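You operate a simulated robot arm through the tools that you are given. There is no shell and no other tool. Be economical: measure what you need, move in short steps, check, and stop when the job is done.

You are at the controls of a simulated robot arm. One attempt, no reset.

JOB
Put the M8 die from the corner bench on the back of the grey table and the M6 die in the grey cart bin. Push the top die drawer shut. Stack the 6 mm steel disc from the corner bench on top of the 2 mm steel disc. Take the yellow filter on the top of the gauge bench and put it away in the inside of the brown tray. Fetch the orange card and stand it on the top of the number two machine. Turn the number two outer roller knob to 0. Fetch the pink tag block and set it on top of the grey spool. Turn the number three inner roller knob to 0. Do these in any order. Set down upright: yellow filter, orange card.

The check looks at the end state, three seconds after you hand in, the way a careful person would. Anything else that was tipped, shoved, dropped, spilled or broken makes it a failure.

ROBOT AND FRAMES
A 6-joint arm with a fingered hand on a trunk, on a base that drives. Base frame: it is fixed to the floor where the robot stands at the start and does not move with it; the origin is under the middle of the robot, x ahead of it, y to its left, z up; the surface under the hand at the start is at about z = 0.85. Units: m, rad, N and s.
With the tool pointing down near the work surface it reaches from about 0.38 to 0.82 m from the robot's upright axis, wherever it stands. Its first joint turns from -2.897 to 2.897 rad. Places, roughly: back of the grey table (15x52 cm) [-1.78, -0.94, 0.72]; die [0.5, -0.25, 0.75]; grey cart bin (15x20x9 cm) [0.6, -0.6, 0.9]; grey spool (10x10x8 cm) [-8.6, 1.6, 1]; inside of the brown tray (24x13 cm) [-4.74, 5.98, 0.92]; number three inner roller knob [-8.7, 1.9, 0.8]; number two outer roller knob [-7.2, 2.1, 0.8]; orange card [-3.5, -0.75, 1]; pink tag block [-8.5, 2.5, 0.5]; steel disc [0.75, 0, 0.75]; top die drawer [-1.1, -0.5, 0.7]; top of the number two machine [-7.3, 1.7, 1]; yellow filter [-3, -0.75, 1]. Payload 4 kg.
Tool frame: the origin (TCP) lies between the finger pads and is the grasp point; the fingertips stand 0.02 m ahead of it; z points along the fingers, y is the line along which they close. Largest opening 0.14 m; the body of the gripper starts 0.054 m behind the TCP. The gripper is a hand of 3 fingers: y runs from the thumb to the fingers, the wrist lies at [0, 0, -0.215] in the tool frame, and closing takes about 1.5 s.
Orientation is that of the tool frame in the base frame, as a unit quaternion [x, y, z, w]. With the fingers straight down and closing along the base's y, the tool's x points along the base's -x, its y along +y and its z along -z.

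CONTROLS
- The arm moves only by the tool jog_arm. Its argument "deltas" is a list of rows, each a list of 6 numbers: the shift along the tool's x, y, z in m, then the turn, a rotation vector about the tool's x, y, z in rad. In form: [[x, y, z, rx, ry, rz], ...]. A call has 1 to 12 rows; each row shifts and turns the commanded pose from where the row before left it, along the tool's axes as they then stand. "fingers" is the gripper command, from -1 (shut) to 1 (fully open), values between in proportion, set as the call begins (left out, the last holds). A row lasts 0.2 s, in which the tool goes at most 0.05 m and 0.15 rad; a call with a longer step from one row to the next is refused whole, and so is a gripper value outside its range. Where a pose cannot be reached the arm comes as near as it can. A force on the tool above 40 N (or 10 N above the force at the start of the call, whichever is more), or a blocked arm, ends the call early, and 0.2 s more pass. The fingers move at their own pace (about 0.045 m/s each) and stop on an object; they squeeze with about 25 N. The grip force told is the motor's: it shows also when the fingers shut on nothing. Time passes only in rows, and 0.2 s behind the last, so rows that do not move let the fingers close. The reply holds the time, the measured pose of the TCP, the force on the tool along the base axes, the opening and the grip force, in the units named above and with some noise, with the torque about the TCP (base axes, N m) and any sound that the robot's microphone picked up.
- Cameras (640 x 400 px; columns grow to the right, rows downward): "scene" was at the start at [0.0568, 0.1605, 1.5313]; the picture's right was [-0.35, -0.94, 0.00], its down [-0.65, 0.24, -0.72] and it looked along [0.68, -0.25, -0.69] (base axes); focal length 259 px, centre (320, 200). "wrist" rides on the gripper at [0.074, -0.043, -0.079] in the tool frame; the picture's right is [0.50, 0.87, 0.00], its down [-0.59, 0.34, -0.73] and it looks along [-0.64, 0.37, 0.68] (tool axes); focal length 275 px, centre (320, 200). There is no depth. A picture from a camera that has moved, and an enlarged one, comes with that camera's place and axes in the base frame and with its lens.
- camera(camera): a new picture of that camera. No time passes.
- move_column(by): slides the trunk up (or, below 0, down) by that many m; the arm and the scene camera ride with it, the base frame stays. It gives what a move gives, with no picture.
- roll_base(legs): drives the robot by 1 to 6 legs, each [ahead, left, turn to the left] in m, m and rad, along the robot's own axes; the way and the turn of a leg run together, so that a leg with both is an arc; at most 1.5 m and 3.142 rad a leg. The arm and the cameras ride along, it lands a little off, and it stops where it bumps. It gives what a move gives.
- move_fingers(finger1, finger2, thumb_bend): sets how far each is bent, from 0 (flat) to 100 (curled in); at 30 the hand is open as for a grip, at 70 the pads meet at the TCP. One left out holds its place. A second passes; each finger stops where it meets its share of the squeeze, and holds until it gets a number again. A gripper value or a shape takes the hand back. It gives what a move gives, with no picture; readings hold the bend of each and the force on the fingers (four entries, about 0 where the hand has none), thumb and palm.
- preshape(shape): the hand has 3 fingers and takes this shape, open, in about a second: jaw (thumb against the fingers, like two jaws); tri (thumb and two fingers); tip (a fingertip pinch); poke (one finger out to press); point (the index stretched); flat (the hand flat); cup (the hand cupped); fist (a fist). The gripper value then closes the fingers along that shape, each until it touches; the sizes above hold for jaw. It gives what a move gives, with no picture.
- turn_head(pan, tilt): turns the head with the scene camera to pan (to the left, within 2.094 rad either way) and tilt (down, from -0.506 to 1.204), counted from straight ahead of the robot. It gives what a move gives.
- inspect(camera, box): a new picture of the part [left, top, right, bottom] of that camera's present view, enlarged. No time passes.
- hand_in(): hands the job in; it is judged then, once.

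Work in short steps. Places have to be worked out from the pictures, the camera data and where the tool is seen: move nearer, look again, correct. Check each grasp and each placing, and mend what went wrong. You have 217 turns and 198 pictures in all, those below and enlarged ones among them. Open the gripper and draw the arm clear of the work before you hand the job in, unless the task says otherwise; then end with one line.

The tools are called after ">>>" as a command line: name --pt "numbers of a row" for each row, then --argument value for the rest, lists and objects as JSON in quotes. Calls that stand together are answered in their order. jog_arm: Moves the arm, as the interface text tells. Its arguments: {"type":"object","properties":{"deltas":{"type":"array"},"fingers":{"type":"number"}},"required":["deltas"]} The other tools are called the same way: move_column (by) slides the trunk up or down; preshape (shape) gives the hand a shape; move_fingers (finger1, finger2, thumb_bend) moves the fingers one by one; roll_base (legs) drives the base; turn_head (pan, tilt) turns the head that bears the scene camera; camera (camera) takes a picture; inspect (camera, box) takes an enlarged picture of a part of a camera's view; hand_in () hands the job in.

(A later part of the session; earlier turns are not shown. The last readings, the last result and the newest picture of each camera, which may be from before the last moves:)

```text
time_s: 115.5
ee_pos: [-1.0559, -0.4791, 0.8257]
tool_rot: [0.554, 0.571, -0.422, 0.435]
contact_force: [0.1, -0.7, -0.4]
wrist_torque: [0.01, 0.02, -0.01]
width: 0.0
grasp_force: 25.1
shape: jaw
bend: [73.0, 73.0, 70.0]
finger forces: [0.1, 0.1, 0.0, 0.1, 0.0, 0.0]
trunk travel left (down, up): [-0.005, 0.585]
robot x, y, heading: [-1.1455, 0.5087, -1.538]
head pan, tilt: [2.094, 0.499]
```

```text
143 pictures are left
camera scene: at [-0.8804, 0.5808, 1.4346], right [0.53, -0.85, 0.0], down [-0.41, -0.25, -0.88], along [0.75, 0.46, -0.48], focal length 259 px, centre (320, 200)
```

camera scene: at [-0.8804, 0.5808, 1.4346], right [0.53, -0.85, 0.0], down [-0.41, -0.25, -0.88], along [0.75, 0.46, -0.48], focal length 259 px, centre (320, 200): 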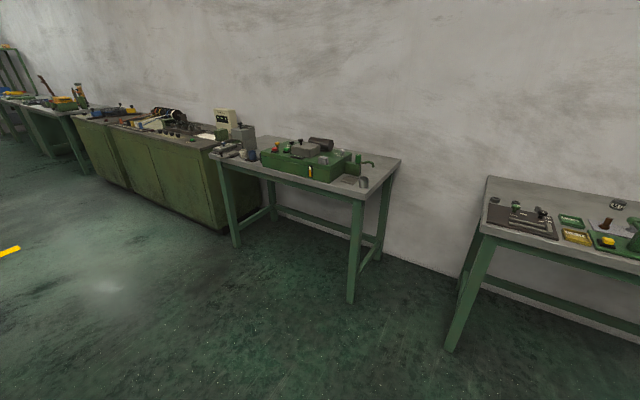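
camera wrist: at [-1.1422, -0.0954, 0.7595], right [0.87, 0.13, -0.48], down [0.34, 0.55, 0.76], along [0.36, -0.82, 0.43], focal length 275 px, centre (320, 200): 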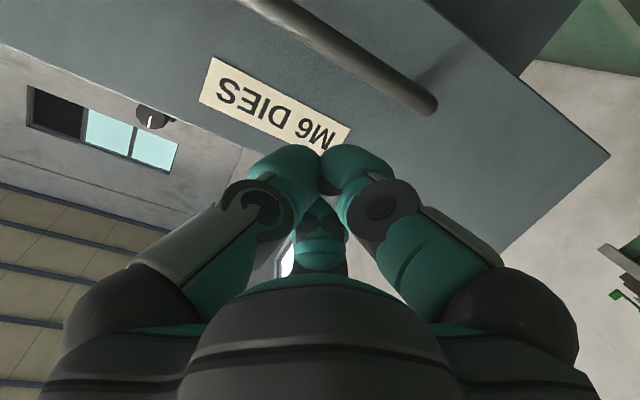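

Nothing disturbed on the table behind. I back off slightly, raise the trunk, bring the hand upright again, then drive along to the gauge bench.

>>> roll_base --legs '[[-0.08, 0, 0]]'

>>> move_column --by 0.35

>>> jog_arm --pt "0 0 0 0 0.145 0" --pt "0 0 0 0 0.145 0" --pt "0 0 0 0 0.145 0" --pt "0 0 0 0 0.145 0" --pt "0 0 0 0 0.145 0" --pt "0 0 0 0 0.145 0" --pt "0 0 0 0 0.145 0" --pt "0 0 0 0 0.145 0" --pt "0 0 0 0 0.145 0" --pt "0 0 0 0 0 0"

>>> jog_arm --pt "0.045 0 0 0 0 0" --pt "0.045 0 0 0 0 0" --pt "0.045 0 0 0 0 0" --pt "0.045 0 0 0 0 0" --pt "0.045 0 0 0 0 0" --pt "0.045 0 0 0 0 0" --pt "0.045 0 0 0 0 0" --pt "0.045 0 0 0 0 0" --pt "0 0 0 0 0 0" --fingers 0.2

>>> roll_base --legs '[[0.3, 0, -0.03], [0, -1.4, 0]]'

>>> turn_head --pan -0.3 --tilt 0.6

>>> camera --camera "scene"

```text
time_s: 116.6
ee_pos: [-1.0565, -0.3975, 0.8275]
tool_rot: [0.554, 0.572, -0.422, 0.435]
contact_force: [0.6, -0.4, -0.7]
wrist_torque: [0.03, -0.04, 0.02]
width: 0.0001
grasp_force: 24.4
shape: jaw
bend: [73.0, 73.0, 70.0]
finger forces: [0.1, 0.0, 0.1, 0.1, 0.0, 0.0]
trunk travel left (down, up): [-0.005, 0.585]
robot x, y, heading: [-1.1489, 0.5914, -1.542]
head pan, tilt: [2.094, 0.499]
```

```text
time_s: 120.0
ee_pos: [-1.0569, -0.4004, 1.1765]
tool_rot: [0.555, 0.571, -0.422, 0.434]
contact_force: [-0.1, 1.6, 0.8]
wrist_torque: [-0.02, 0.02, -0.01]
width: 0.0
grasp_force: 25.4
shape: jaw
bend: [73.0, 73.0, 70.0]
finger forces: [0.1, 0.1, 0.0, 0.0, 0.0, 0.1]
trunk travel left (down, up): [-0.355, 0.235]
robot x, y, heading: [-1.1504, 0.5884, -1.539]
head pan, tilt: [2.094, 0.499]
```

```text
time_s: 122.2
ee_pos: [-1.0728, -0.2352, 1.1871]
tool_rot: [0.697, 0.717, 0.001, -0.002]
contact_force: [-0.8, -0.5, 0.4]
wrist_torque: [-0.01, -0.05, 0.02]
width: 0.0001
grasp_force: 25.6
shape: jaw
bend: [73.0, 73.0, 70.0]
finger forces: [0.1, 0.1, 0.1, 0.0, 0.1, 0.0]
out of reach, approached as far as the arm can: row 3, 4, 5, 6, 7, 8, 9
trunk travel left (down, up): [-0.355, 0.235]
robot x, y, heading: [-1.1467, 0.5857, -1.537]
head pan, tilt: [2.094, 0.499]
```

```text
time_s: 124.2
ee_pos: [-1.0849, 0.1241, 1.1873]
tool_rot: [0.696, 0.718, 0.0, -0.002]
contact_force: [0.2, -0.5, -0.5]
wrist_torque: [0.04, 0.01, -0.01]
width: 0.0839
grasp_force: 0.0
shape: jaw
bend: [30.0, 30.0, 29.0]
finger forces: [0.1, 0.1, 0.1, 0.1, 0.0, 0.1]
trunk travel left (down, up): [-0.355, 0.235]
robot x, y, heading: [-1.1458, 0.5926, -1.54]
head pan, tilt: [2.094, 0.499]
```

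```text
time_s: 132.8
ee_pos: [-2.4944, -0.1781, 1.1879]
tool_rot: [0.707, 0.708, 0.002, -0.002]
contact_force: [-0.4, 0.1, 0.1]
wrist_torque: [-0.01, 0.02, -0.02]
width: 0.0837
grasp_force: 0.1
shape: jaw
bend: [30.0, 30.0, 29.0]
finger forces: [0.1, 0.0, 0.0, 0.0, 0.1, 0.1]
trunk travel left (down, up): [-0.355, 0.235]
robot x, y, heading: [-2.5442, 0.2854, -1.571]
head pan, tilt: [2.094, 0.499]
```

```text
time_s: 135.0
ee_pos: [-2.4947, -0.1789, 1.1878]
tool_rot: [0.706, 0.708, 0.0, -0.003]
contact_force: [0.3, 0.5, 0.1]
wrist_torque: [0.01, -0.02, -0.03]
width: 0.0839
grasp_force: 0.0
shape: jaw
bend: [30.0, 30.0, 29.0]
finger forces: [0.1, 0.1, 0.1, 0.0, 0.0, 0.0]
trunk travel left (down, up): [-0.355, 0.235]
robot x, y, heading: [-2.5465, 0.2824, -1.569]
head pan, tilt: [-0.3, 0.6]
```

```text
142 pictures are left
camera scene: at [-2.3818, 0.2211, 1.7754], right [-0.96, 0.29, 0.0], down [0.17, 0.54, -0.82], along [-0.24, -0.79, -0.57], focal length 259 px, centre (320, 200)
```

scene: 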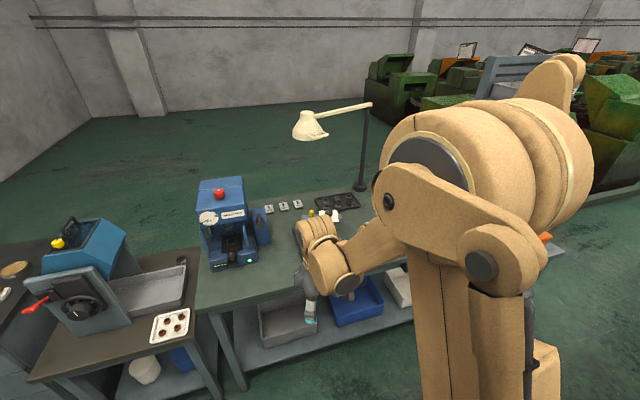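

The arm hides the right side. I roll 0.7 m further right and look back-left at the bench.

>>> roll_base --legs '[[0, -0.7, 0]]'

>>> turn_head --pan 0.2 --tilt 0.75

>>> camera --camera "scene"

>>> camera --camera "wrist"

```text
time_s: 138.9
ee_pos: [-3.2009, -0.1811, 1.1866]
tool_rot: [0.706, 0.708, 0.002, -0.001]
contact_force: [0.1, 0.3, 0.4]
wrist_torque: [-0.01, 0.0, 0.02]
width: 0.0838
grasp_force: 0.0
shape: jaw
bend: [30.0, 30.0, 29.0]
finger forces: [0.0, 0.0, 0.0, 0.1, 0.0, 0.1]
trunk travel left (down, up): [-0.355, 0.235]
robot x, y, heading: [-3.2527, 0.2837, -1.562]
head pan, tilt: [-0.3, 0.6]
```

```text
time_s: 139.8
ee_pos: [-3.2005, -0.181, 1.1871]
tool_rot: [0.706, 0.708, 0.001, -0.003]
contact_force: [-0.3, 1.5, 0.0]
wrist_torque: [0.0, 0.01, 0.0]
width: 0.084
grasp_force: 0.0
shape: jaw
bend: [30.0, 30.0, 29.0]
finger forces: [0.0, 0.1, 0.0, 0.0, 0.0, 0.0]
trunk travel left (down, up): [-0.355, 0.235]
robot x, y, heading: [-3.2523, 0.2876, -1.566]
head pan, tilt: [0.201, 0.75]
```

```text
141 pictures are left
camera scene: at [-3.0459, 0.2224, 1.7626], right [-0.98, -0.2, 0.0], down [-0.14, 0.67, -0.73], along [0.15, -0.72, -0.68], focal length 259 px, centre (320, 200)
```

scene: 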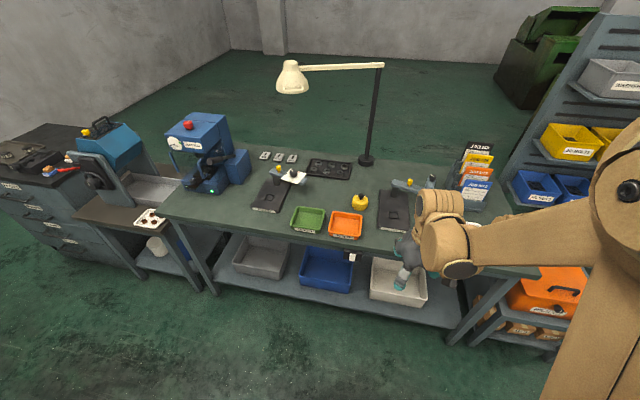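

```text
140 pictures are left
camera wrist: at [-3.2451, -0.1068, 1.2664], right [0.86, 0.5, 0.0], down [0.34, -0.59, 0.73], along [0.37, -0.63, -0.68], focal length 275 px, centre (320, 200)
```

wrist: 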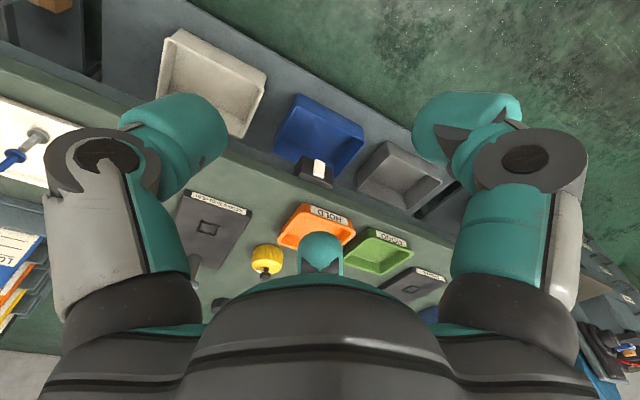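

I enlarge the yellow item and the card rack.

>>> inspect --camera "scene" --box '[230, 130, 430, 255]'

>>> inspect --camera "scene" --box '[420, 120, 540, 220]'

```text
3.20 times, centred on (330, 192) of scene
camera zoom: at [-3.0459, 0.2224, 1.7626], right [-0.98, -0.2, 0.0], down [-0.14, 0.67, -0.73], along [0.15, -0.72, -0.68], focal length 828 px, centre (288, 224)
```

zoom: 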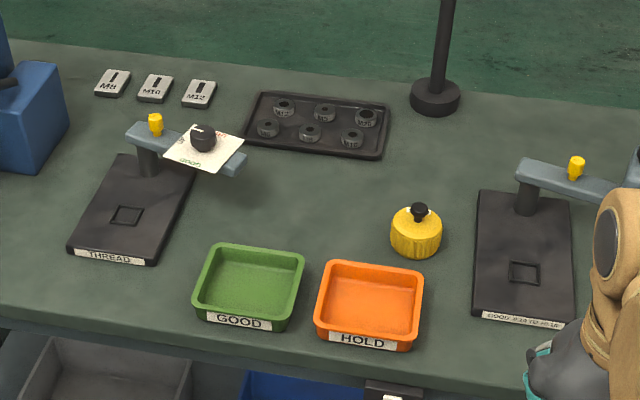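

```text
4.00 times, centred on (480, 170) of scene
camera zoom: at [-3.0459, 0.2224, 1.7626], right [-0.98, -0.2, 0.0], down [-0.14, 0.67, -0.73], along [0.15, -0.72, -0.68], focal length 1034 px, centre (-320, 320)
```

zoom: 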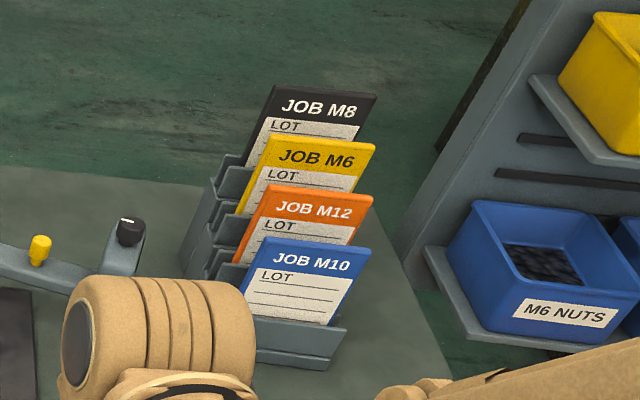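

The orange card is "JOB M12" in the rack; the yellow filter triangulates to ≈(−3.05,−0.704), Ø≈0.08, with the HOLD tray close on its +y side. I roll closer and rotate the hand so the gap between fingers faces the tray.

>>> roll_base --legs '[[0, 0.2, 0], [0.28, 0, 0]]'

>>> jog_arm --pt "0 0 0 0 0 -0.143" --pt "0 0 0 0 0 -0.143" --pt "0 0 0 0 0 -0.143" --pt "0 0 0 0 0 -0.143" --pt "0 0 0 0 0 -0.143" --pt "0 0 0 0 0 -0.143" --pt "0 0 0 0 0 -0.143" --pt "0 0 0 0 0 -0.143" --pt "0 0 0 0 0 -0.143" --pt "0 0 0 0 0 -0.143" --pt "0 0 0 0 0 -0.143" --pt "0 0 0 0 0 0" --fingers 0.8

>>> camera --camera "wrist"

>>> camera --camera "scene"

```text
time_s: 143.0
ee_pos: [-2.9961, -0.4641, 1.1868]
tool_rot: [0.705, 0.709, 0.0, -0.002]
contact_force: [-0.1, 0.2, 0.0]
wrist_torque: [0.02, 0.02, 0.03]
width: 0.0837
grasp_force: 0.2
shape: jaw
bend: [30.0, 30.0, 29.0]
finger forces: [0.0, 0.0, 0.0, 0.0, 0.0, 0.0]
trunk travel left (down, up): [-0.355, 0.235]
robot x, y, heading: [-3.0487, 0.0009, -1.564]
head pan, tilt: [0.201, 0.75]
```

```text
time_s: 145.6
ee_pos: [-2.9928, -0.4631, 1.1872]
tool_rot: [-0.001, 1.0, 0.002, -0.002]
contact_force: [-0.3, -1.2, 0.2]
wrist_torque: [0.0, -0.01, 0.04]
width: 0.1259
grasp_force: 0.0
shape: jaw
bend: [24.0, 24.0, 23.0]
finger forces: [0.0, 0.0, 0.1, 0.1, 0.0, 0.0]
out of reach, approached as far as the arm can: row 11
trunk travel left (down, up): [-0.355, 0.235]
robot x, y, heading: [-3.0482, 0.0034, -1.563]
head pan, tilt: [0.201, 0.75]
```

```text
137 pictures are left
camera wrist: at [-3.0664, -0.5059, 1.2661], right [-0.5, 0.86, 0.01], down [0.59, 0.34, 0.73], along [0.63, 0.37, -0.68], focal length 275 px, centre (320, 200)
```

wrist: 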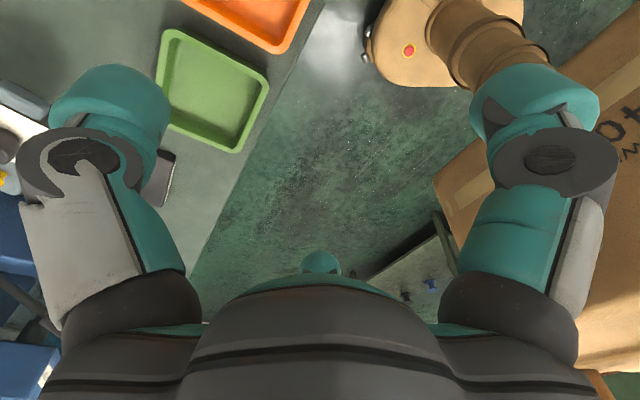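

```text
136 pictures are left
camera scene: at [-2.8424, -0.0599, 1.7626], right [-0.98, -0.21, 0.0], down [-0.14, 0.67, -0.73], along [0.15, -0.72, -0.68], focal length 259 px, centre (320, 200)
```

scene: 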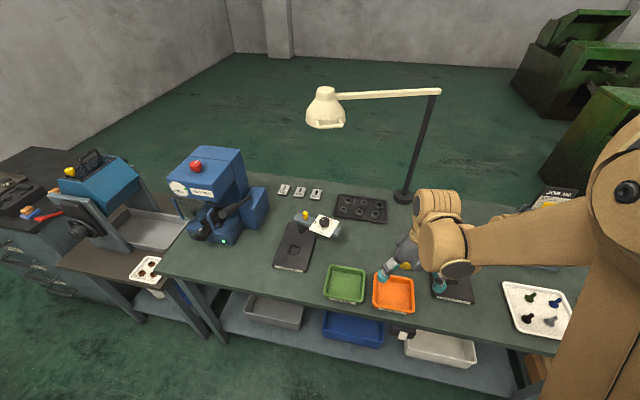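

Move above the filter at z≈1.09 and look.

>>> jog_arm --pt "0.009 -0.04 0.016 0 0 0" --pt "0.009 -0.04 0.016 0 0 0" --pt "0.009 -0.04 0.016 0 0 0" --pt "0.009 -0.04 0.016 0 0 0" --pt "0.009 -0.04 0.016 0 0 0" --pt "0.01 -0.041 0.016 0 0 0" --pt "0 0 0 0 0 0" --fingers 1

>>> camera --camera "wrist"

>>> camera --camera "scene"

```text
time_s: 147.2
ee_pos: [-2.9666, -0.6931, 1.0918]
tool_rot: [0.003, 1.0, 0.002, -0.002]
contact_force: [-0.6, 0.0, -0.1]
wrist_torque: [0.0, 0.01, 0.01]
width: 0.1399
grasp_force: 0.0
shape: jaw
bend: [30.0, 30.0, 30.0]
finger forces: [0.1, 0.1, 0.0, 0.0, 0.0, 0.0]
out of reach, approached as far as the arm can: row 1, 2, 3, 4, 5, 6
trunk travel left (down, up): [-0.355, 0.235]
robot x, y, heading: [-3.0461, -0.0001, -1.563]
head pan, tilt: [0.201, 0.75]
```

```text
135 pictures are left
camera wrist: at [-3.0416, -0.7358, 1.1702], right [-0.49, 0.87, 0.01], down [0.59, 0.33, 0.73], along [0.64, 0.36, -0.68], focal length 275 px, centre (320, 200)
```

wrist: 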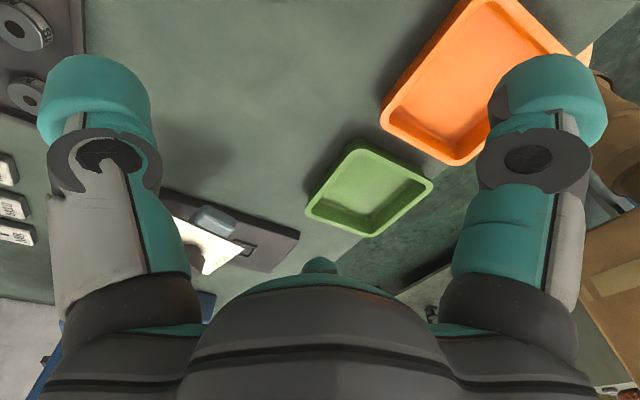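

```text
134 pictures are left
camera scene: at [-2.8421, -0.0586, 1.7626], right [-0.98, -0.21, 0.0], down [-0.14, 0.67, -0.73], along [0.15, -0.72, -0.68], focal length 259 px, centre (320, 200)
```

scene: 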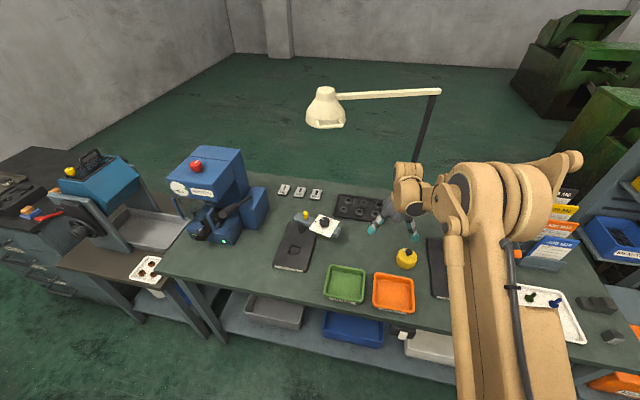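

The last joint is near its limit with this yaw. The three fingers are 120° symmetric, so I rotate +2.09 rad to the equivalent orientation instead.

>>> jog_arm --pt "0 0 0 0 0 0.149" --pt "0 0 0 0 0 0.149" --pt "0 0 0 0 0 0.149" --pt "0 0 0 0 0 0.149" --pt "0 0 0 0 0 0.149" --pt "0 0 0 0 0 0.149" --pt "0 0 0 0 0 0.149" --pt "0 0 0 0 0 0.149" --pt "0 0 0 0 0 0.149" --pt "0 0 0 0 0 0.149" --pt "0 0 0 0 0 0.149" --pt "0 0 0 0 0 0.149"

>>> jog_arm --pt "0 0 0 0 0 0.149" --pt "0 0 0 0 0 0.149" --pt "0 0 0 0 0 0"

```text
time_s: 149.8
ee_pos: [-2.9657, -0.6947, 1.0896]
tool_rot: [0.778, 0.628, 0.001, -0.003]
contact_force: [0.0, 0.9, -0.6]
wrist_torque: [-0.01, 0.02, 0.02]
width: 0.14
grasp_force: 0.1
shape: jaw
bend: [30.0, 30.0, 30.0]
finger forces: [0.0, 0.0, 0.1, 0.0, 0.0, 0.1]
trunk travel left (down, up): [-0.355, 0.235]
robot x, y, heading: [-3.0463, 0.0045, -1.561]
head pan, tilt: [0.201, 0.75]
```

```text
time_s: 150.6
ee_pos: [-2.9656, -0.6934, 1.0899]
tool_rot: [0.863, 0.505, 0.001, -0.002]
contact_force: [-0.3, -0.8, 0.1]
wrist_torque: [-0.01, -0.01, 0.0]
width: 0.1399
grasp_force: 0.0
shape: jaw
bend: [30.0, 30.0, 30.0]
finger forces: [0.1, 0.1, 0.0, 0.0, 0.1, 0.0]
trunk travel left (down, up): [-0.355, 0.235]
robot x, y, heading: [-3.0482, 0.0018, -1.564]
head pan, tilt: [0.201, 0.75]
```

>>> jog_arm --pt "-0.0295 -0.0322 0 0 0 0" --pt "-0.0295 -0.0322 0 0 0 0" --pt "0 0 0 0 0 0"

>>> camera --camera "wrist"

```text
time_s: 151.4
ee_pos: [-3.0502, -0.7144, 1.0899]
tool_rot: [0.862, 0.506, 0.0, -0.003]
contact_force: [0.0, 0.2, -0.4]
wrist_torque: [-0.02, 0.03, 0.0]
width: 0.1399
grasp_force: 0.2
shape: jaw
bend: [30.0, 30.0, 30.0]
finger forces: [0.0, 0.0, 0.1, 0.0, 0.0, 0.1]
trunk travel left (down, up): [-0.355, 0.235]
robot x, y, heading: [-3.0498, 0.0012, -1.56]
head pan, tilt: [0.201, 0.75]
```

```text
133 pictures are left
camera wrist: at [-3.0537, -0.6289, 1.1697], right [1.0, 0.01, 0.0], down [0.01, -0.68, 0.73], along [0.01, -0.73, -0.68], focal length 275 px, centre (320, 200)
```

wrist: 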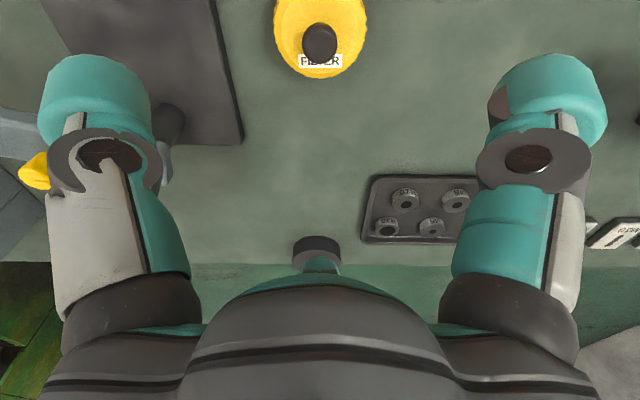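

It is labelled FILTER, centre ≈(−3.053,−0.702), Ø≈0.075. I set a 0.10 opening, correct by 12 mm, and descend part way.

>>> jog_arm --pt "0.009 -0.0085 0 0 0 0" --pt "0 0 0.03 0 0 0" --pt "0 0 0.03 0 0 0" --pt "0 0 0.03 0 0 0" --pt "0 0 0 0 0 0" --pt "0 0 0 0 0 0" --fingers 0.46

>>> camera --camera "wrist"

>>> inspect --camera "scene" --box '[330, 160, 490, 320]'

```text
time_s: 152.8
ee_pos: [-3.0533, -0.704, 1.0]
tool_rot: [0.863, 0.506, 0.0, -0.002]
contact_force: [-0.2, -0.3, 0.0]
wrist_torque: [0.0, 0.02, 0.02]
width: 0.1026
grasp_force: 0.1
shape: jaw
bend: [25.0, 25.0, 24.0]
finger forces: [0.1, 0.0, 0.0, 0.0, 0.1, 0.1]
trunk travel left (down, up): [-0.355, 0.235]
robot x, y, heading: [-3.0528, 0.0002, -1.564]
head pan, tilt: [0.201, 0.75]
```

```text
132 pictures are left
camera wrist: at [-3.0561, -0.6167, 1.0792], right [1.0, 0.01, 0.0], down [0.01, -0.68, 0.73], along [0.01, -0.73, -0.68], focal length 275 px, centre (320, 200)
```

wrist: 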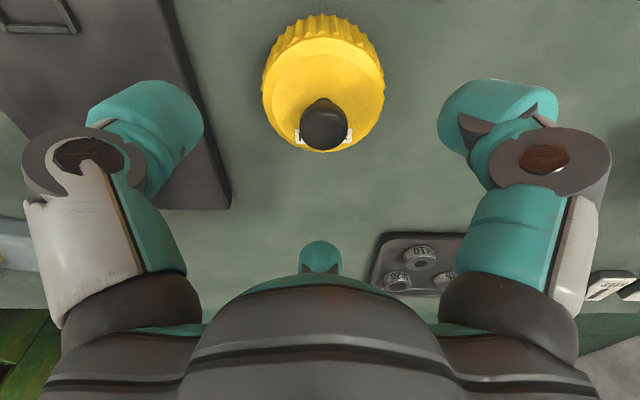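

```text
2.50 times, centred on (410, 240) of scene
camera zoom: at [-2.8421, -0.0605, 1.7625], right [-0.98, -0.21, 0.0], down [-0.14, 0.67, -0.73], along [0.15, -0.72, -0.68], focal length 646 px, centre (95, 100)
```

zoom: 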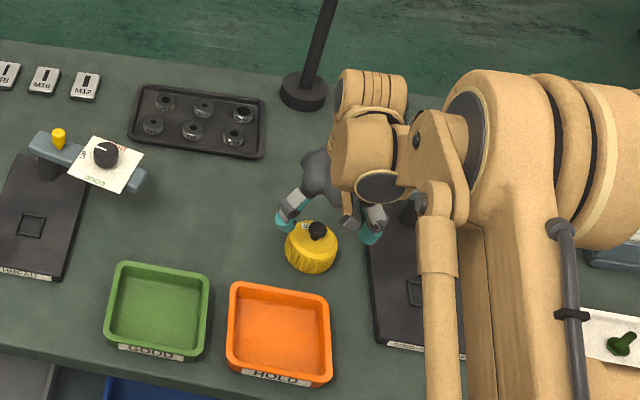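

The filter's knob top is at ≈0.955 and the body top ≈0.91, so I descend to TCP z≈0.905 (palm just above knob) and close.

>>> jog_arm --pt "0 0 0.03 0 0 0" --pt "0.003 0.0 0.03 0 0 0" --pt "0 0 0.02 0 0 0" --pt "0 0 0.01 0 0 0" --pt "0 0 0.004 0 0 0" --pt "0 0 0 0 0 0"

>>> camera --camera "wrist"

```text
time_s: 154.2
ee_pos: [-3.0512, -0.694, 0.9133]
tool_rot: [0.862, 0.507, 0.0, -0.003]
contact_force: [0.4, 1.1, 0.4]
wrist_torque: [-0.02, 0.03, 0.0]
width: 0.1029
grasp_force: 0.1
shape: jaw
bend: [25.0, 25.0, 24.0]
finger forces: [0.0, 0.0, 0.1, 0.0, 0.0, 0.1]
out of reach, approached as far as the arm can: row 4, 5
trunk travel left (down, up): [-0.355, 0.235]
robot x, y, heading: [-3.0465, 0.0017, -1.562]
head pan, tilt: [0.201, 0.75]
```

```text
130 pictures are left
camera wrist: at [-3.0546, -0.608, 0.9923], right [1.0, 0.01, 0.0], down [0.01, -0.68, 0.73], along [0.01, -0.73, -0.68], focal length 275 px, centre (320, 200)
```

wrist: 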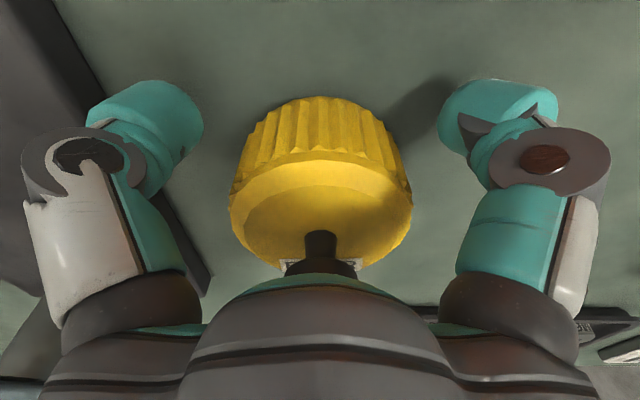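

Slightly out of reach at this trunk height. I lift 0.10 m, lower the trunk 0.11 m to get a better arm posture, and check.

>>> jog_arm --pt "0 0 -0.05 0 0 0" --pt "-0.005 0.003 -0.05 0 0 0" --pt "0 0 0 0 0 0"

>>> move_column --by -0.1

>>> camera --camera "wrist"

```text
refused: row 2 steps farther than a row can; nothing moved
```

```text
time_s: 154.7
ee_pos: [-3.0511, -0.6941, 0.9004]
tool_rot: [0.862, 0.507, 0.0, -0.001]
contact_force: [-1.3, 3.6, 19.0]
wrist_torque: [-0.42, -0.4, 0.36]
width: 0.1016
grasp_force: 0.0
shape: jaw
bend: [24.0, 24.0, 24.0]
finger forces: [6.9, 11.6, 0.1, 0.1, 0.0, 0.0]
trunk travel left (down, up): [-0.34, 0.25]
robot x, y, heading: [-3.0496, 0.0002, -1.564]
head pan, tilt: [0.201, 0.75]
stopped: the force on the tool passed its limit at 57 N (the readings are from after the stop); the commanded pose is now the measured one
```

```text
129 pictures are left
camera wrist: at [-3.0549, -0.6075, 0.9798], right [1.0, 0.01, 0.0], down [0.01, -0.68, 0.73], along [0.01, -0.73, -0.68], focal length 275 px, centre (320, 200)
```

wrist: 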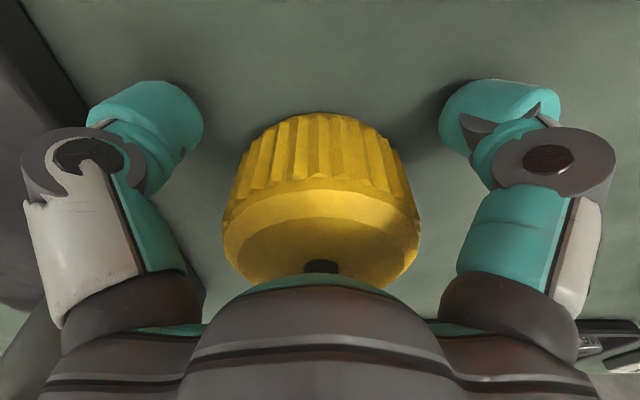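

The fingers touched something (f1, f2) while lowering. I rise 3 cm and look closely before anything else.

>>> jog_arm --pt "0 0 -0.03 0 0 0" --pt "0 0 0 0 0 0"

>>> inspect --camera "scene" --box '[340, 200, 480, 320]'

>>> camera --camera "wrist"

```text
time_s: 155.3
ee_pos: [-3.0525, -0.695, 0.93]
tool_rot: [0.862, 0.506, 0.0, -0.002]
contact_force: [0.2, 0.3, -0.3]
wrist_torque: [0.0, 0.01, -0.03]
width: 0.102
grasp_force: 0.1
shape: jaw
bend: [25.0, 25.0, 24.0]
finger forces: [0.1, 0.1, 0.0, 0.0, 0.0, 0.1]
trunk travel left (down, up): [-0.34, 0.25]
robot x, y, heading: [-3.0483, 0.003, -1.568]
head pan, tilt: [0.201, 0.75]
```

```text
3.33 times, centred on (410, 260) of scene
camera zoom: at [-2.8421, -0.0612, 1.7472], right [-0.98, -0.21, 0.0], down [-0.14, 0.67, -0.73], along [0.15, -0.72, -0.68], focal length 862 px, centre (20, 0)
```

zoom: 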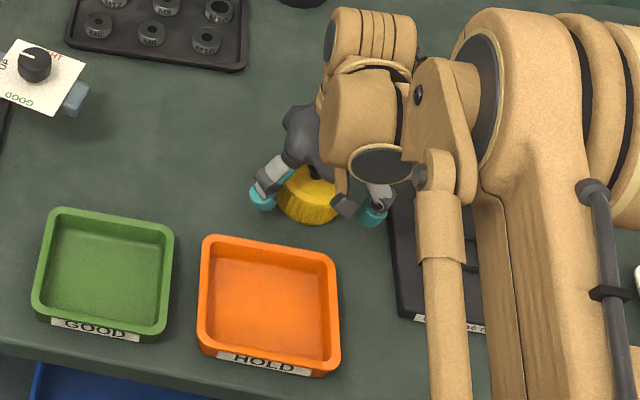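

```text
127 pictures are left
camera wrist: at [-3.0555, -0.6096, 1.008], right [1.0, 0.01, 0.0], down [0.01, -0.68, 0.73], along [0.01, -0.73, -0.68], focal length 275 px, centre (320, 200)
```

wrist: 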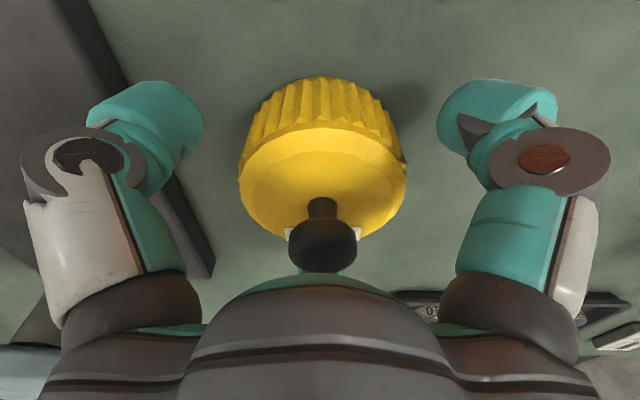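

Nothing disturbed. Triangulation puts this bench top at ≈0.88, so the fingertips had touched the bench. I raise the arm 0.1 m, lower the trunk 0.1 m for better posture.

>>> jog_arm --pt "0 0 -0.05 0 0 0" --pt "0 0 -0.05 0 0 0" --pt "-0.004 0.002 0 0 0 0" --pt "0 0 0 0 0 0"

>>> move_column --by -0.1

```text
time_s: 156.3
ee_pos: [-3.0524, -0.6998, 1.0292]
tool_rot: [0.862, 0.507, 0.001, -0.001]
contact_force: [-0.4, 0.7, -0.4]
wrist_torque: [-0.01, 0.02, 0.02]
width: 0.1018
grasp_force: 0.1
shape: jaw
bend: [25.0, 25.0, 24.0]
finger forces: [0.1, 0.0, 0.0, 0.0, 0.0, 0.1]
trunk travel left (down, up): [-0.34, 0.25]
robot x, y, heading: [-3.0515, 0.0015, -1.566]
head pan, tilt: [0.201, 0.75]
```

```text
time_s: 157.6
ee_pos: [-3.053, -0.6995, 0.9302]
tool_rot: [0.863, 0.505, 0.002, -0.002]
contact_force: [-0.6, -0.5, -0.4]
wrist_torque: [0.01, -0.02, 0.02]
width: 0.1021
grasp_force: 0.1
shape: jaw
bend: [25.0, 25.0, 24.0]
finger forces: [0.1, 0.0, 0.0, 0.0, 0.1, 0.0]
trunk travel left (down, up): [-0.24, 0.35]
robot x, y, heading: [-3.0502, 0.0013, -1.564]
head pan, tilt: [0.201, 0.75]
```

Now lower to z≈0.906 and close.

>>> jog_arm --pt "0 0 0.012 0 0 0" --pt "0 0 0.012 0 0 0" --pt "0 0 0 0 0 0"

>>> jog_arm --pt "0 0 0 0 0 0" --pt "0 0 0 0 0 0" --pt "0 0 0 0 0 0" --pt "0 0 0 0 0 0" --pt "0 0 0 0 0 0" --pt "0 0 0 0 0 0" --fingers -1

>>> camera --camera "wrist"

```text
time_s: 158.4
ee_pos: [-3.0522, -0.6987, 0.9054]
tool_rot: [0.863, 0.506, 0.002, -0.001]
contact_force: [0.2, -0.8, -0.6]
wrist_torque: [0.01, 0.0, 0.02]
width: 0.102
grasp_force: 0.0
shape: jaw
bend: [25.0, 25.0, 24.0]
finger forces: [0.0, 0.0, 0.1, 0.0, 0.1, 0.1]
trunk travel left (down, up): [-0.24, 0.35]
robot x, y, heading: [-3.0453, 0.006, -1.561]
head pan, tilt: [0.201, 0.75]
```

```text
time_s: 159.8
ee_pos: [-3.0531, -0.7002, 0.9051]
tool_rot: [0.863, 0.506, 0.002, -0.002]
contact_force: [-0.5, 0.3, -0.1]
wrist_torque: [-0.03, -0.04, 0.02]
width: 0.0643
grasp_force: 24.8
shape: jaw
bend: [35.0, 36.0, 35.0]
finger forces: [22.4, 22.0, 0.0, 0.0, 22.8, 0.0]
trunk travel left (down, up): [-0.24, 0.35]
robot x, y, heading: [-3.0464, 0.0003, -1.56]
head pan, tilt: [0.201, 0.75]
```

```text
126 pictures are left
camera wrist: at [-3.0554, -0.614, 0.9843], right [1.0, 0.01, 0.0], down [0.01, -0.68, 0.73], along [0.01, -0.73, -0.68], focal length 275 px, centre (320, 200)
```

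wrist: 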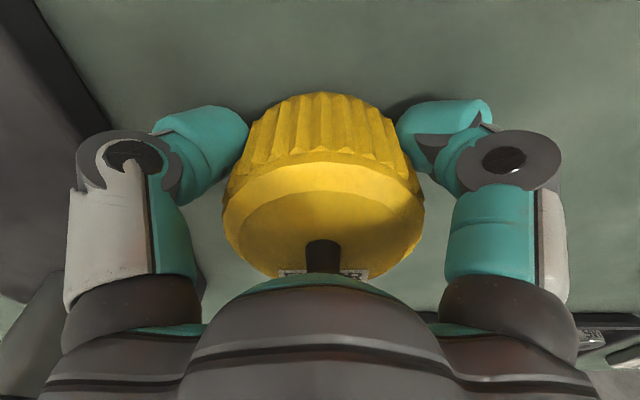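

Firm grip (0.064 width). I lift with arm and trunk, clear the bench, and check.

>>> jog_arm --pt "0 0 -0.03 0 0 0" --pt "0 0 -0.05 0 0 0" --pt "0 0 -0.05 0 0 0" --pt "0 0 0 0 0 0"

>>> move_column --by 0.15

>>> camera --camera "wrist"

>>> camera --camera "scene"

```text
time_s: 160.8
ee_pos: [-3.0527, -0.7002, 1.0341]
tool_rot: [0.863, 0.506, 0.0, -0.002]
contact_force: [0.6, -0.5, -0.9]
wrist_torque: [-0.02, -0.01, -0.01]
width: 0.0643
grasp_force: 25.3
shape: jaw
bend: [35.0, 36.0, 35.0]
finger forces: [22.4, 22.0, 0.0, 0.1, 22.7, 0.1]
trunk travel left (down, up): [-0.24, 0.35]
robot x, y, heading: [-3.0485, -0.0002, -1.563]
head pan, tilt: [0.201, 0.75]
```

```text
time_s: 162.6
ee_pos: [-3.053, -0.7009, 1.1823]
tool_rot: [0.863, 0.506, 0.001, -0.002]
contact_force: [0.5, 0.9, -1.6]
wrist_torque: [0.02, 0.0, 0.0]
width: 0.0645
grasp_force: 25.7
shape: jaw
bend: [35.0, 36.0, 35.0]
finger forces: [22.5, 22.0, 0.0, 0.1, 22.7, 0.0]
trunk travel left (down, up): [-0.39, 0.2]
robot x, y, heading: [-3.0496, 0.0015, -1.562]
head pan, tilt: [0.201, 0.75]
```

```text
125 pictures are left
camera wrist: at [-3.0555, -0.6151, 1.2632], right [1.0, 0.01, 0.0], down [0.01, -0.68, 0.73], along [0.01, -0.73, -0.68], focal length 275 px, centre (320, 200)
```

wrist: 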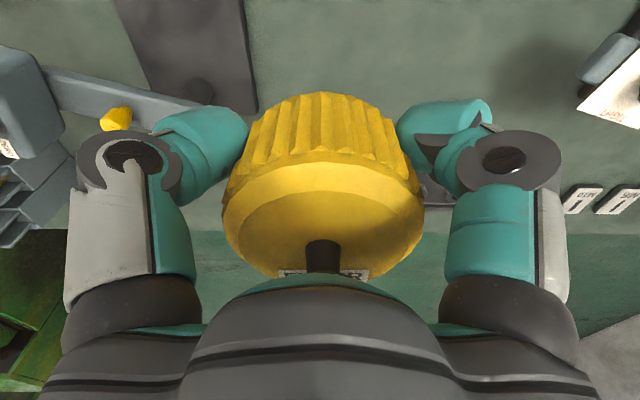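

```text
124 pictures are left
camera scene: at [-2.8421, -0.0605, 1.7972], right [-0.98, -0.21, 0.0], down [-0.14, 0.67, -0.73], along [0.15, -0.72, -0.68], focal length 259 px, centre (320, 200)
```

scene: 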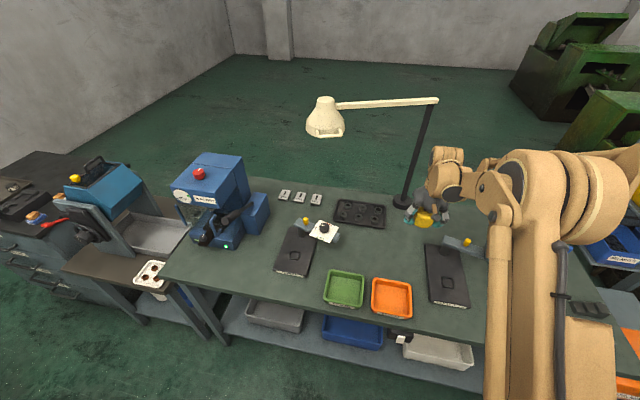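

Filter is held well. I retract the arm, back into the aisle, and turn to face −x to survey the route.

>>> jog_arm --pt "0.0349 -0.0196 0 0 0 0" --pt "0.0349 -0.0196 0 0 0 0" --pt "0.0349 -0.0196 0 0 0 0" --pt "0.0349 -0.0196 0 0 0 0" --pt "0.0349 -0.0196 0 0 0 0" --pt "0.0349 -0.0196 0 0 0 0" --pt "0.0349 -0.0196 0 0 0 0" --pt "0 0 0 0 0 0"

>>> roll_base --legs '[[-0.25, 0, 0], [0, 0, -1.571]]'

>>> turn_head --pan 0.1 --tilt 0.3

>>> camera --camera "scene"

>>> turn_head --pan -1.2 --tilt 0.3

>>> camera --camera "scene"

```text
time_s: 164.4
ee_pos: [-3.0546, -0.4204, 1.1841]
tool_rot: [0.862, 0.506, 0.001, -0.002]
contact_force: [-0.7, -0.7, -0.9]
wrist_torque: [0.0, -0.04, 0.0]
width: 0.064
grasp_force: 24.8
shape: jaw
bend: [35.0, 36.0, 35.0]
finger forces: [22.5, 22.1, 0.0, 0.0, 22.6, 0.1]
trunk travel left (down, up): [-0.39, 0.2]
robot x, y, heading: [-3.0477, 0.0042, -1.564]
head pan, tilt: [0.201, 0.75]
```

```text
time_s: 170.1
ee_pos: [-3.4703, 0.2599, 1.1855]
tool_rot: [0.967, -0.254, 0.002, -0.001]
contact_force: [-0.1, -0.2, -2.0]
wrist_torque: [-0.02, 0.02, -0.01]
width: 0.0639
grasp_force: 24.7
shape: jaw
bend: [35.0, 36.0, 35.0]
finger forces: [22.3, 22.1, 0.1, 0.0, 22.4, 0.0]
trunk travel left (down, up): [-0.39, 0.2]
robot x, y, heading: [-3.05, 0.2549, -3.139]
head pan, tilt: [0.201, 0.75]
```

```text
time_s: 170.9
ee_pos: [-3.4711, 0.2606, 1.1853]
tool_rot: [0.967, -0.255, 0.002, -0.001]
contact_force: [0.7, -1.3, -0.2]
wrist_torque: [0.0, -0.02, 0.01]
width: 0.064
grasp_force: 24.7
shape: jaw
bend: [35.0, 36.0, 35.0]
finger forces: [22.3, 22.1, 0.1, 0.0, 22.4, 0.1]
trunk travel left (down, up): [-0.39, 0.2]
robot x, y, heading: [-3.0518, 0.2541, -3.142]
head pan, tilt: [0.099, 0.3]
```

```text
123 pictures are left
camera scene: at [-3.1239, 0.052, 1.8376], right [-0.1, 0.99, 0.0], down [0.3, 0.03, -0.95], along [-0.95, -0.1, -0.3], focal length 259 px, centre (320, 200)
```

scene: 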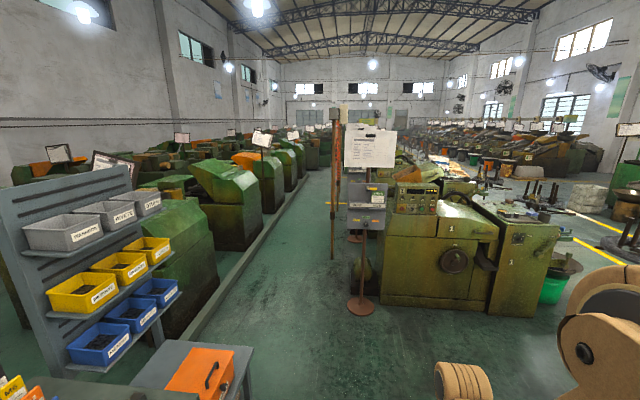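

```text
time_s: 172.4
ee_pos: [-3.4713, 0.26, 1.1855]
tool_rot: [0.967, -0.255, 0.002, -0.001]
contact_force: [0.7, -0.7, -1.0]
wrist_torque: [0.03, 0.01, 0.02]
width: 0.064
grasp_force: 25.1
shape: jaw
bend: [35.0, 36.0, 35.0]
finger forces: [22.3, 22.0, 0.0, 0.1, 22.4, 0.0]
trunk travel left (down, up): [-0.39, 0.2]
robot x, y, heading: [-3.0505, 0.2537, -3.138]
head pan, tilt: [-1.201, 0.3]
```

```text
122 pictures are left
camera scene: at [-3.065, 0.1483, 1.8377], right [0.93, 0.36, 0.0], down [0.11, -0.28, -0.96], along [-0.35, 0.89, -0.3], focal length 259 px, centre (320, 200)
```

scene: 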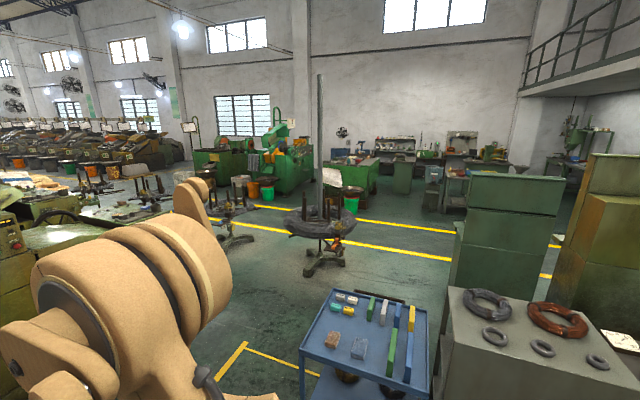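

I zoom in the far side where the brown tray should be (predicted near pixel (343,160)).

>>> inspect --camera "scene" --box '[200, 110, 480, 285]'

>>> inspect --camera "scene" --box '[300, 130, 440, 218]'

```text
2.29 times, centred on (340, 198) of scene
camera zoom: at [-3.065, 0.1483, 1.8377], right [0.93, 0.36, 0.0], down [0.11, -0.28, -0.96], along [-0.35, 0.89, -0.3], focal length 591 px, centre (274, 206)
```

zoom: 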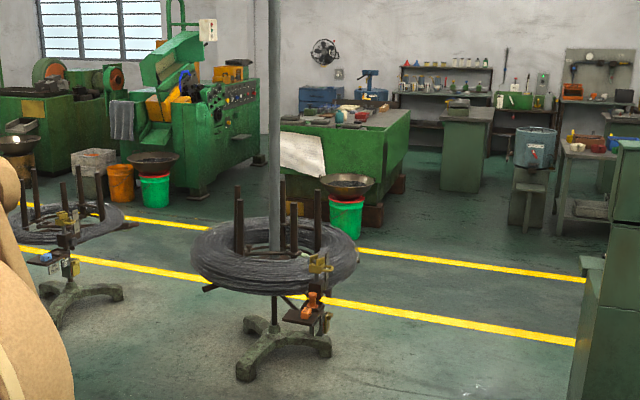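

```text
4.55 times, centred on (370, 174) of scene
camera zoom: at [-3.065, 0.1483, 1.8377], right [0.93, 0.36, 0.0], down [0.11, -0.28, -0.96], along [-0.35, 0.89, -0.3], focal length 1176 px, centre (93, 318)
```

zoom: 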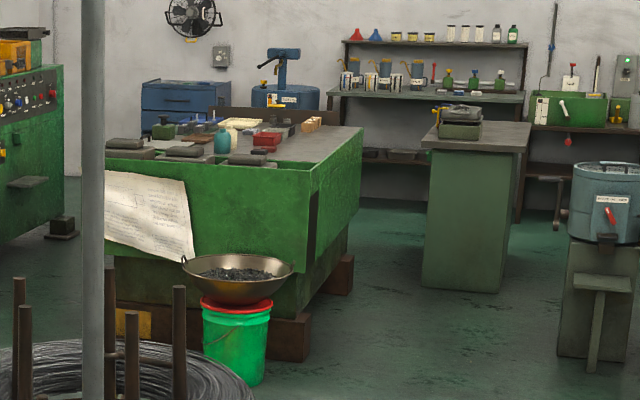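

Route: around the blue cart (x −3.47…−2.93, y 0.93…1.5), past the right side of the wire coil stand at (−4.08,2.9), toward the green table. I drive the first part.

>>> roll_base --legs '[[0.85, 0, 0], [0, 0, -1.571], [1.0, 0, 0], [0.65, 0, 0], [0, -0.78, 0]]'

>>> turn_head --pan 0.0 --tilt 0.3

>>> camera --camera "scene"

```text
time_s: 192.6
ee_pos: [-3.1188, 2.3251, 1.1867]
tool_rot: [-0.509, 0.861, -0.001, -0.001]
contact_force: [-0.2, 0.4, -1.5]
wrist_torque: [0.01, -0.01, 0.03]
width: 0.0637
grasp_force: 25.4
shape: jaw
bend: [35.0, 36.0, 35.0]
finger forces: [22.2, 22.0, 0.0, 0.1, 22.1, 0.0]
trunk travel left (down, up): [-0.39, 0.2]
robot x, y, heading: [-3.1178, 1.9019, 1.587]
head pan, tilt: [-1.201, 0.3]
```

```text
time_s: 194.0
ee_pos: [-3.1183, 2.3251, 1.1862]
tool_rot: [-0.509, 0.861, -0.002, -0.001]
contact_force: [1.0, -0.3, -1.1]
wrist_torque: [0.01, 0.01, -0.01]
width: 0.0638
grasp_force: 25.0
shape: jaw
bend: [35.0, 36.0, 35.0]
finger forces: [22.2, 22.0, 0.0, 0.0, 22.2, 0.0]
trunk travel left (down, up): [-0.39, 0.2]
robot x, y, heading: [-3.1239, 1.9043, 1.582]
head pan, tilt: [0.0, 0.3]
```

```text
119 pictures are left
camera scene: at [-3.3125, 1.9742, 1.8377], right [1.0, 0.01, 0.0], down [0.0, -0.3, -0.96], along [-0.01, 0.96, -0.3], focal length 259 px, centre (320, 200)
```

scene: 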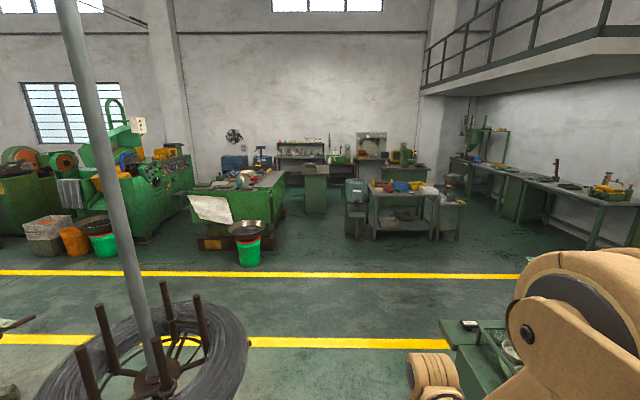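

I drive on to y≈4.2 and raise the trunk to look at the green table's top.

>>> roll_base --legs '[[1.4, 0, 0], [0.9, 0.3, 0]]'

>>> move_column --by 0.19

>>> turn_head --pan 0.6 --tilt 0.4

>>> camera --camera "scene"

```text
time_s: 205.5
ee_pos: [-3.4378, 4.6093, 1.1854]
tool_rot: [-0.507, 0.862, -0.002, -0.001]
contact_force: [-0.1, -0.8, -2.4]
wrist_torque: [0.0, -0.05, -0.01]
width: 0.0642
grasp_force: 25.1
shape: jaw
bend: [35.0, 36.0, 35.0]
finger forces: [22.3, 22.0, 0.0, 0.0, 22.2, 0.0]
trunk travel left (down, up): [-0.39, 0.2]
robot x, y, heading: [-3.445, 4.1919, 1.577]
head pan, tilt: [0.0, 0.3]
```

```text
time_s: 207.6
ee_pos: [-3.4374, 4.6099, 1.3747]
tool_rot: [-0.506, 0.862, -0.001, -0.001]
contact_force: [0.6, -0.3, -1.5]
wrist_torque: [-0.01, 0.0, 0.0]
width: 0.0637
grasp_force: 24.5
shape: jaw
bend: [35.0, 36.0, 35.0]
finger forces: [22.3, 22.0, 0.0, 0.0, 22.2, 0.1]
trunk travel left (down, up): [-0.58, 0.01]
robot x, y, heading: [-3.4412, 4.1876, 1.579]
head pan, tilt: [0.0, 0.3]
```

```text
time_s: 208.6
ee_pos: [-3.4373, 4.6088, 1.3758]
tool_rot: [-0.507, 0.862, -0.002, -0.001]
contact_force: [0.2, -0.1, -1.9]
wrist_torque: [0.02, -0.01, -0.02]
width: 0.0637
grasp_force: 25.4
shape: jaw
bend: [35.0, 36.0, 35.0]
finger forces: [22.3, 21.9, 0.0, 0.1, 22.2, 0.0]
trunk travel left (down, up): [-0.58, 0.01]
robot x, y, heading: [-3.4449, 4.187, 1.576]
head pan, tilt: [0.6, 0.4]
```

```text
118 pictures are left
camera scene: at [-3.6864, 4.2421, 2.0185], right [0.82, 0.57, 0.0], down [0.22, -0.32, -0.92], along [-0.53, 0.76, -0.39], focal length 259 px, centre (320, 200)
```

scene: 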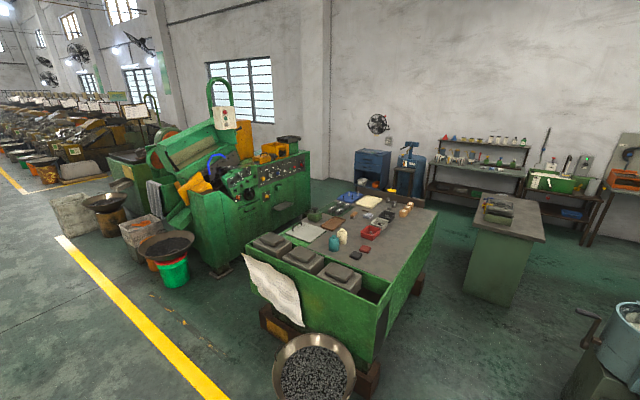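

>>> inspect --camera "scene" --box '[240, 170, 460, 310]'

```text
2.86 times, centred on (350, 240) of scene
camera zoom: at [-3.6864, 4.2421, 2.0185], right [0.82, 0.57, 0.0], down [0.22, -0.32, -0.92], along [-0.53, 0.76, -0.39], focal length 739 px, centre (234, 86)
```

zoom: 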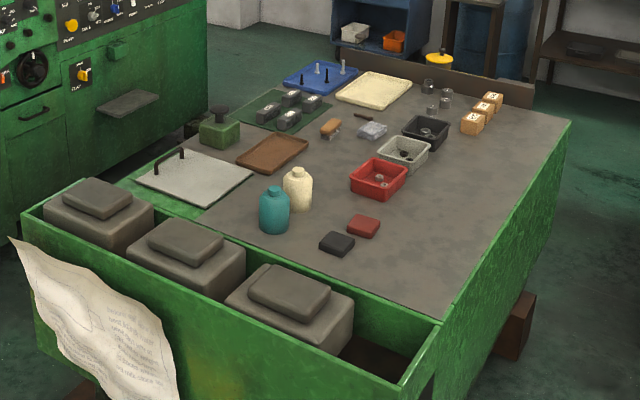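

The brown tray is at ≈(−4.76,6.0), near the table's left edge; the left side has a ~1 m gap to the machine (x −6.06…−5.05). I drive to the mouth of that gap and look.

>>> roll_base --legs '[[-0.05, 1.05, 0], [0, 1.05, 0]]'

>>> turn_head --pan 0.0 --tilt 0.6

>>> camera --camera "scene"

```text
time_s: 219.0
ee_pos: [-5.5473, 4.5331, 1.3752]
tool_rot: [-0.512, 0.859, -0.001, -0.001]
contact_force: [-0.3, 0.3, -0.6]
wrist_torque: [0.0, -0.02, 0.05]
width: 0.0641
grasp_force: 24.3
shape: jaw
bend: [35.0, 36.0, 35.0]
finger forces: [22.3, 22.0, 0.1, 0.0, 22.2, 0.1]
trunk travel left (down, up): [-0.58, 0.01]
robot x, y, heading: [-5.5475, 4.1161, 1.587]
head pan, tilt: [0.6, 0.4]
```

```text
time_s: 220.0
ee_pos: [-5.5467, 4.5335, 1.3753]
tool_rot: [-0.512, 0.859, -0.002, -0.002]
contact_force: [0.0, 0.6, -0.9]
wrist_torque: [0.0, 0.0, 0.01]
width: 0.0641
grasp_force: 25.2
shape: jaw
bend: [35.0, 36.0, 35.0]
finger forces: [22.3, 22.0, 0.0, 0.0, 22.2, 0.1]
trunk travel left (down, up): [-0.58, 0.01]
robot x, y, heading: [-5.5452, 4.1108, 1.59]
head pan, tilt: [0.0, 0.6]
```

```text
116 pictures are left
camera scene: at [-5.7391, 4.1764, 2.0003], right [1.0, 0.02, 0.0], down [0.01, -0.56, -0.83], along [-0.02, 0.82, -0.56], focal length 259 px, centre (320, 200)
```

scene: 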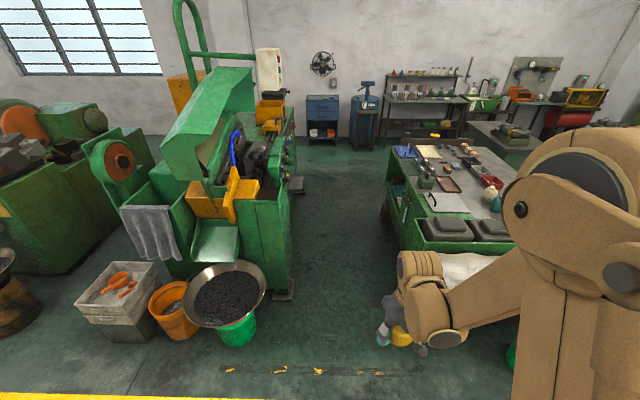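

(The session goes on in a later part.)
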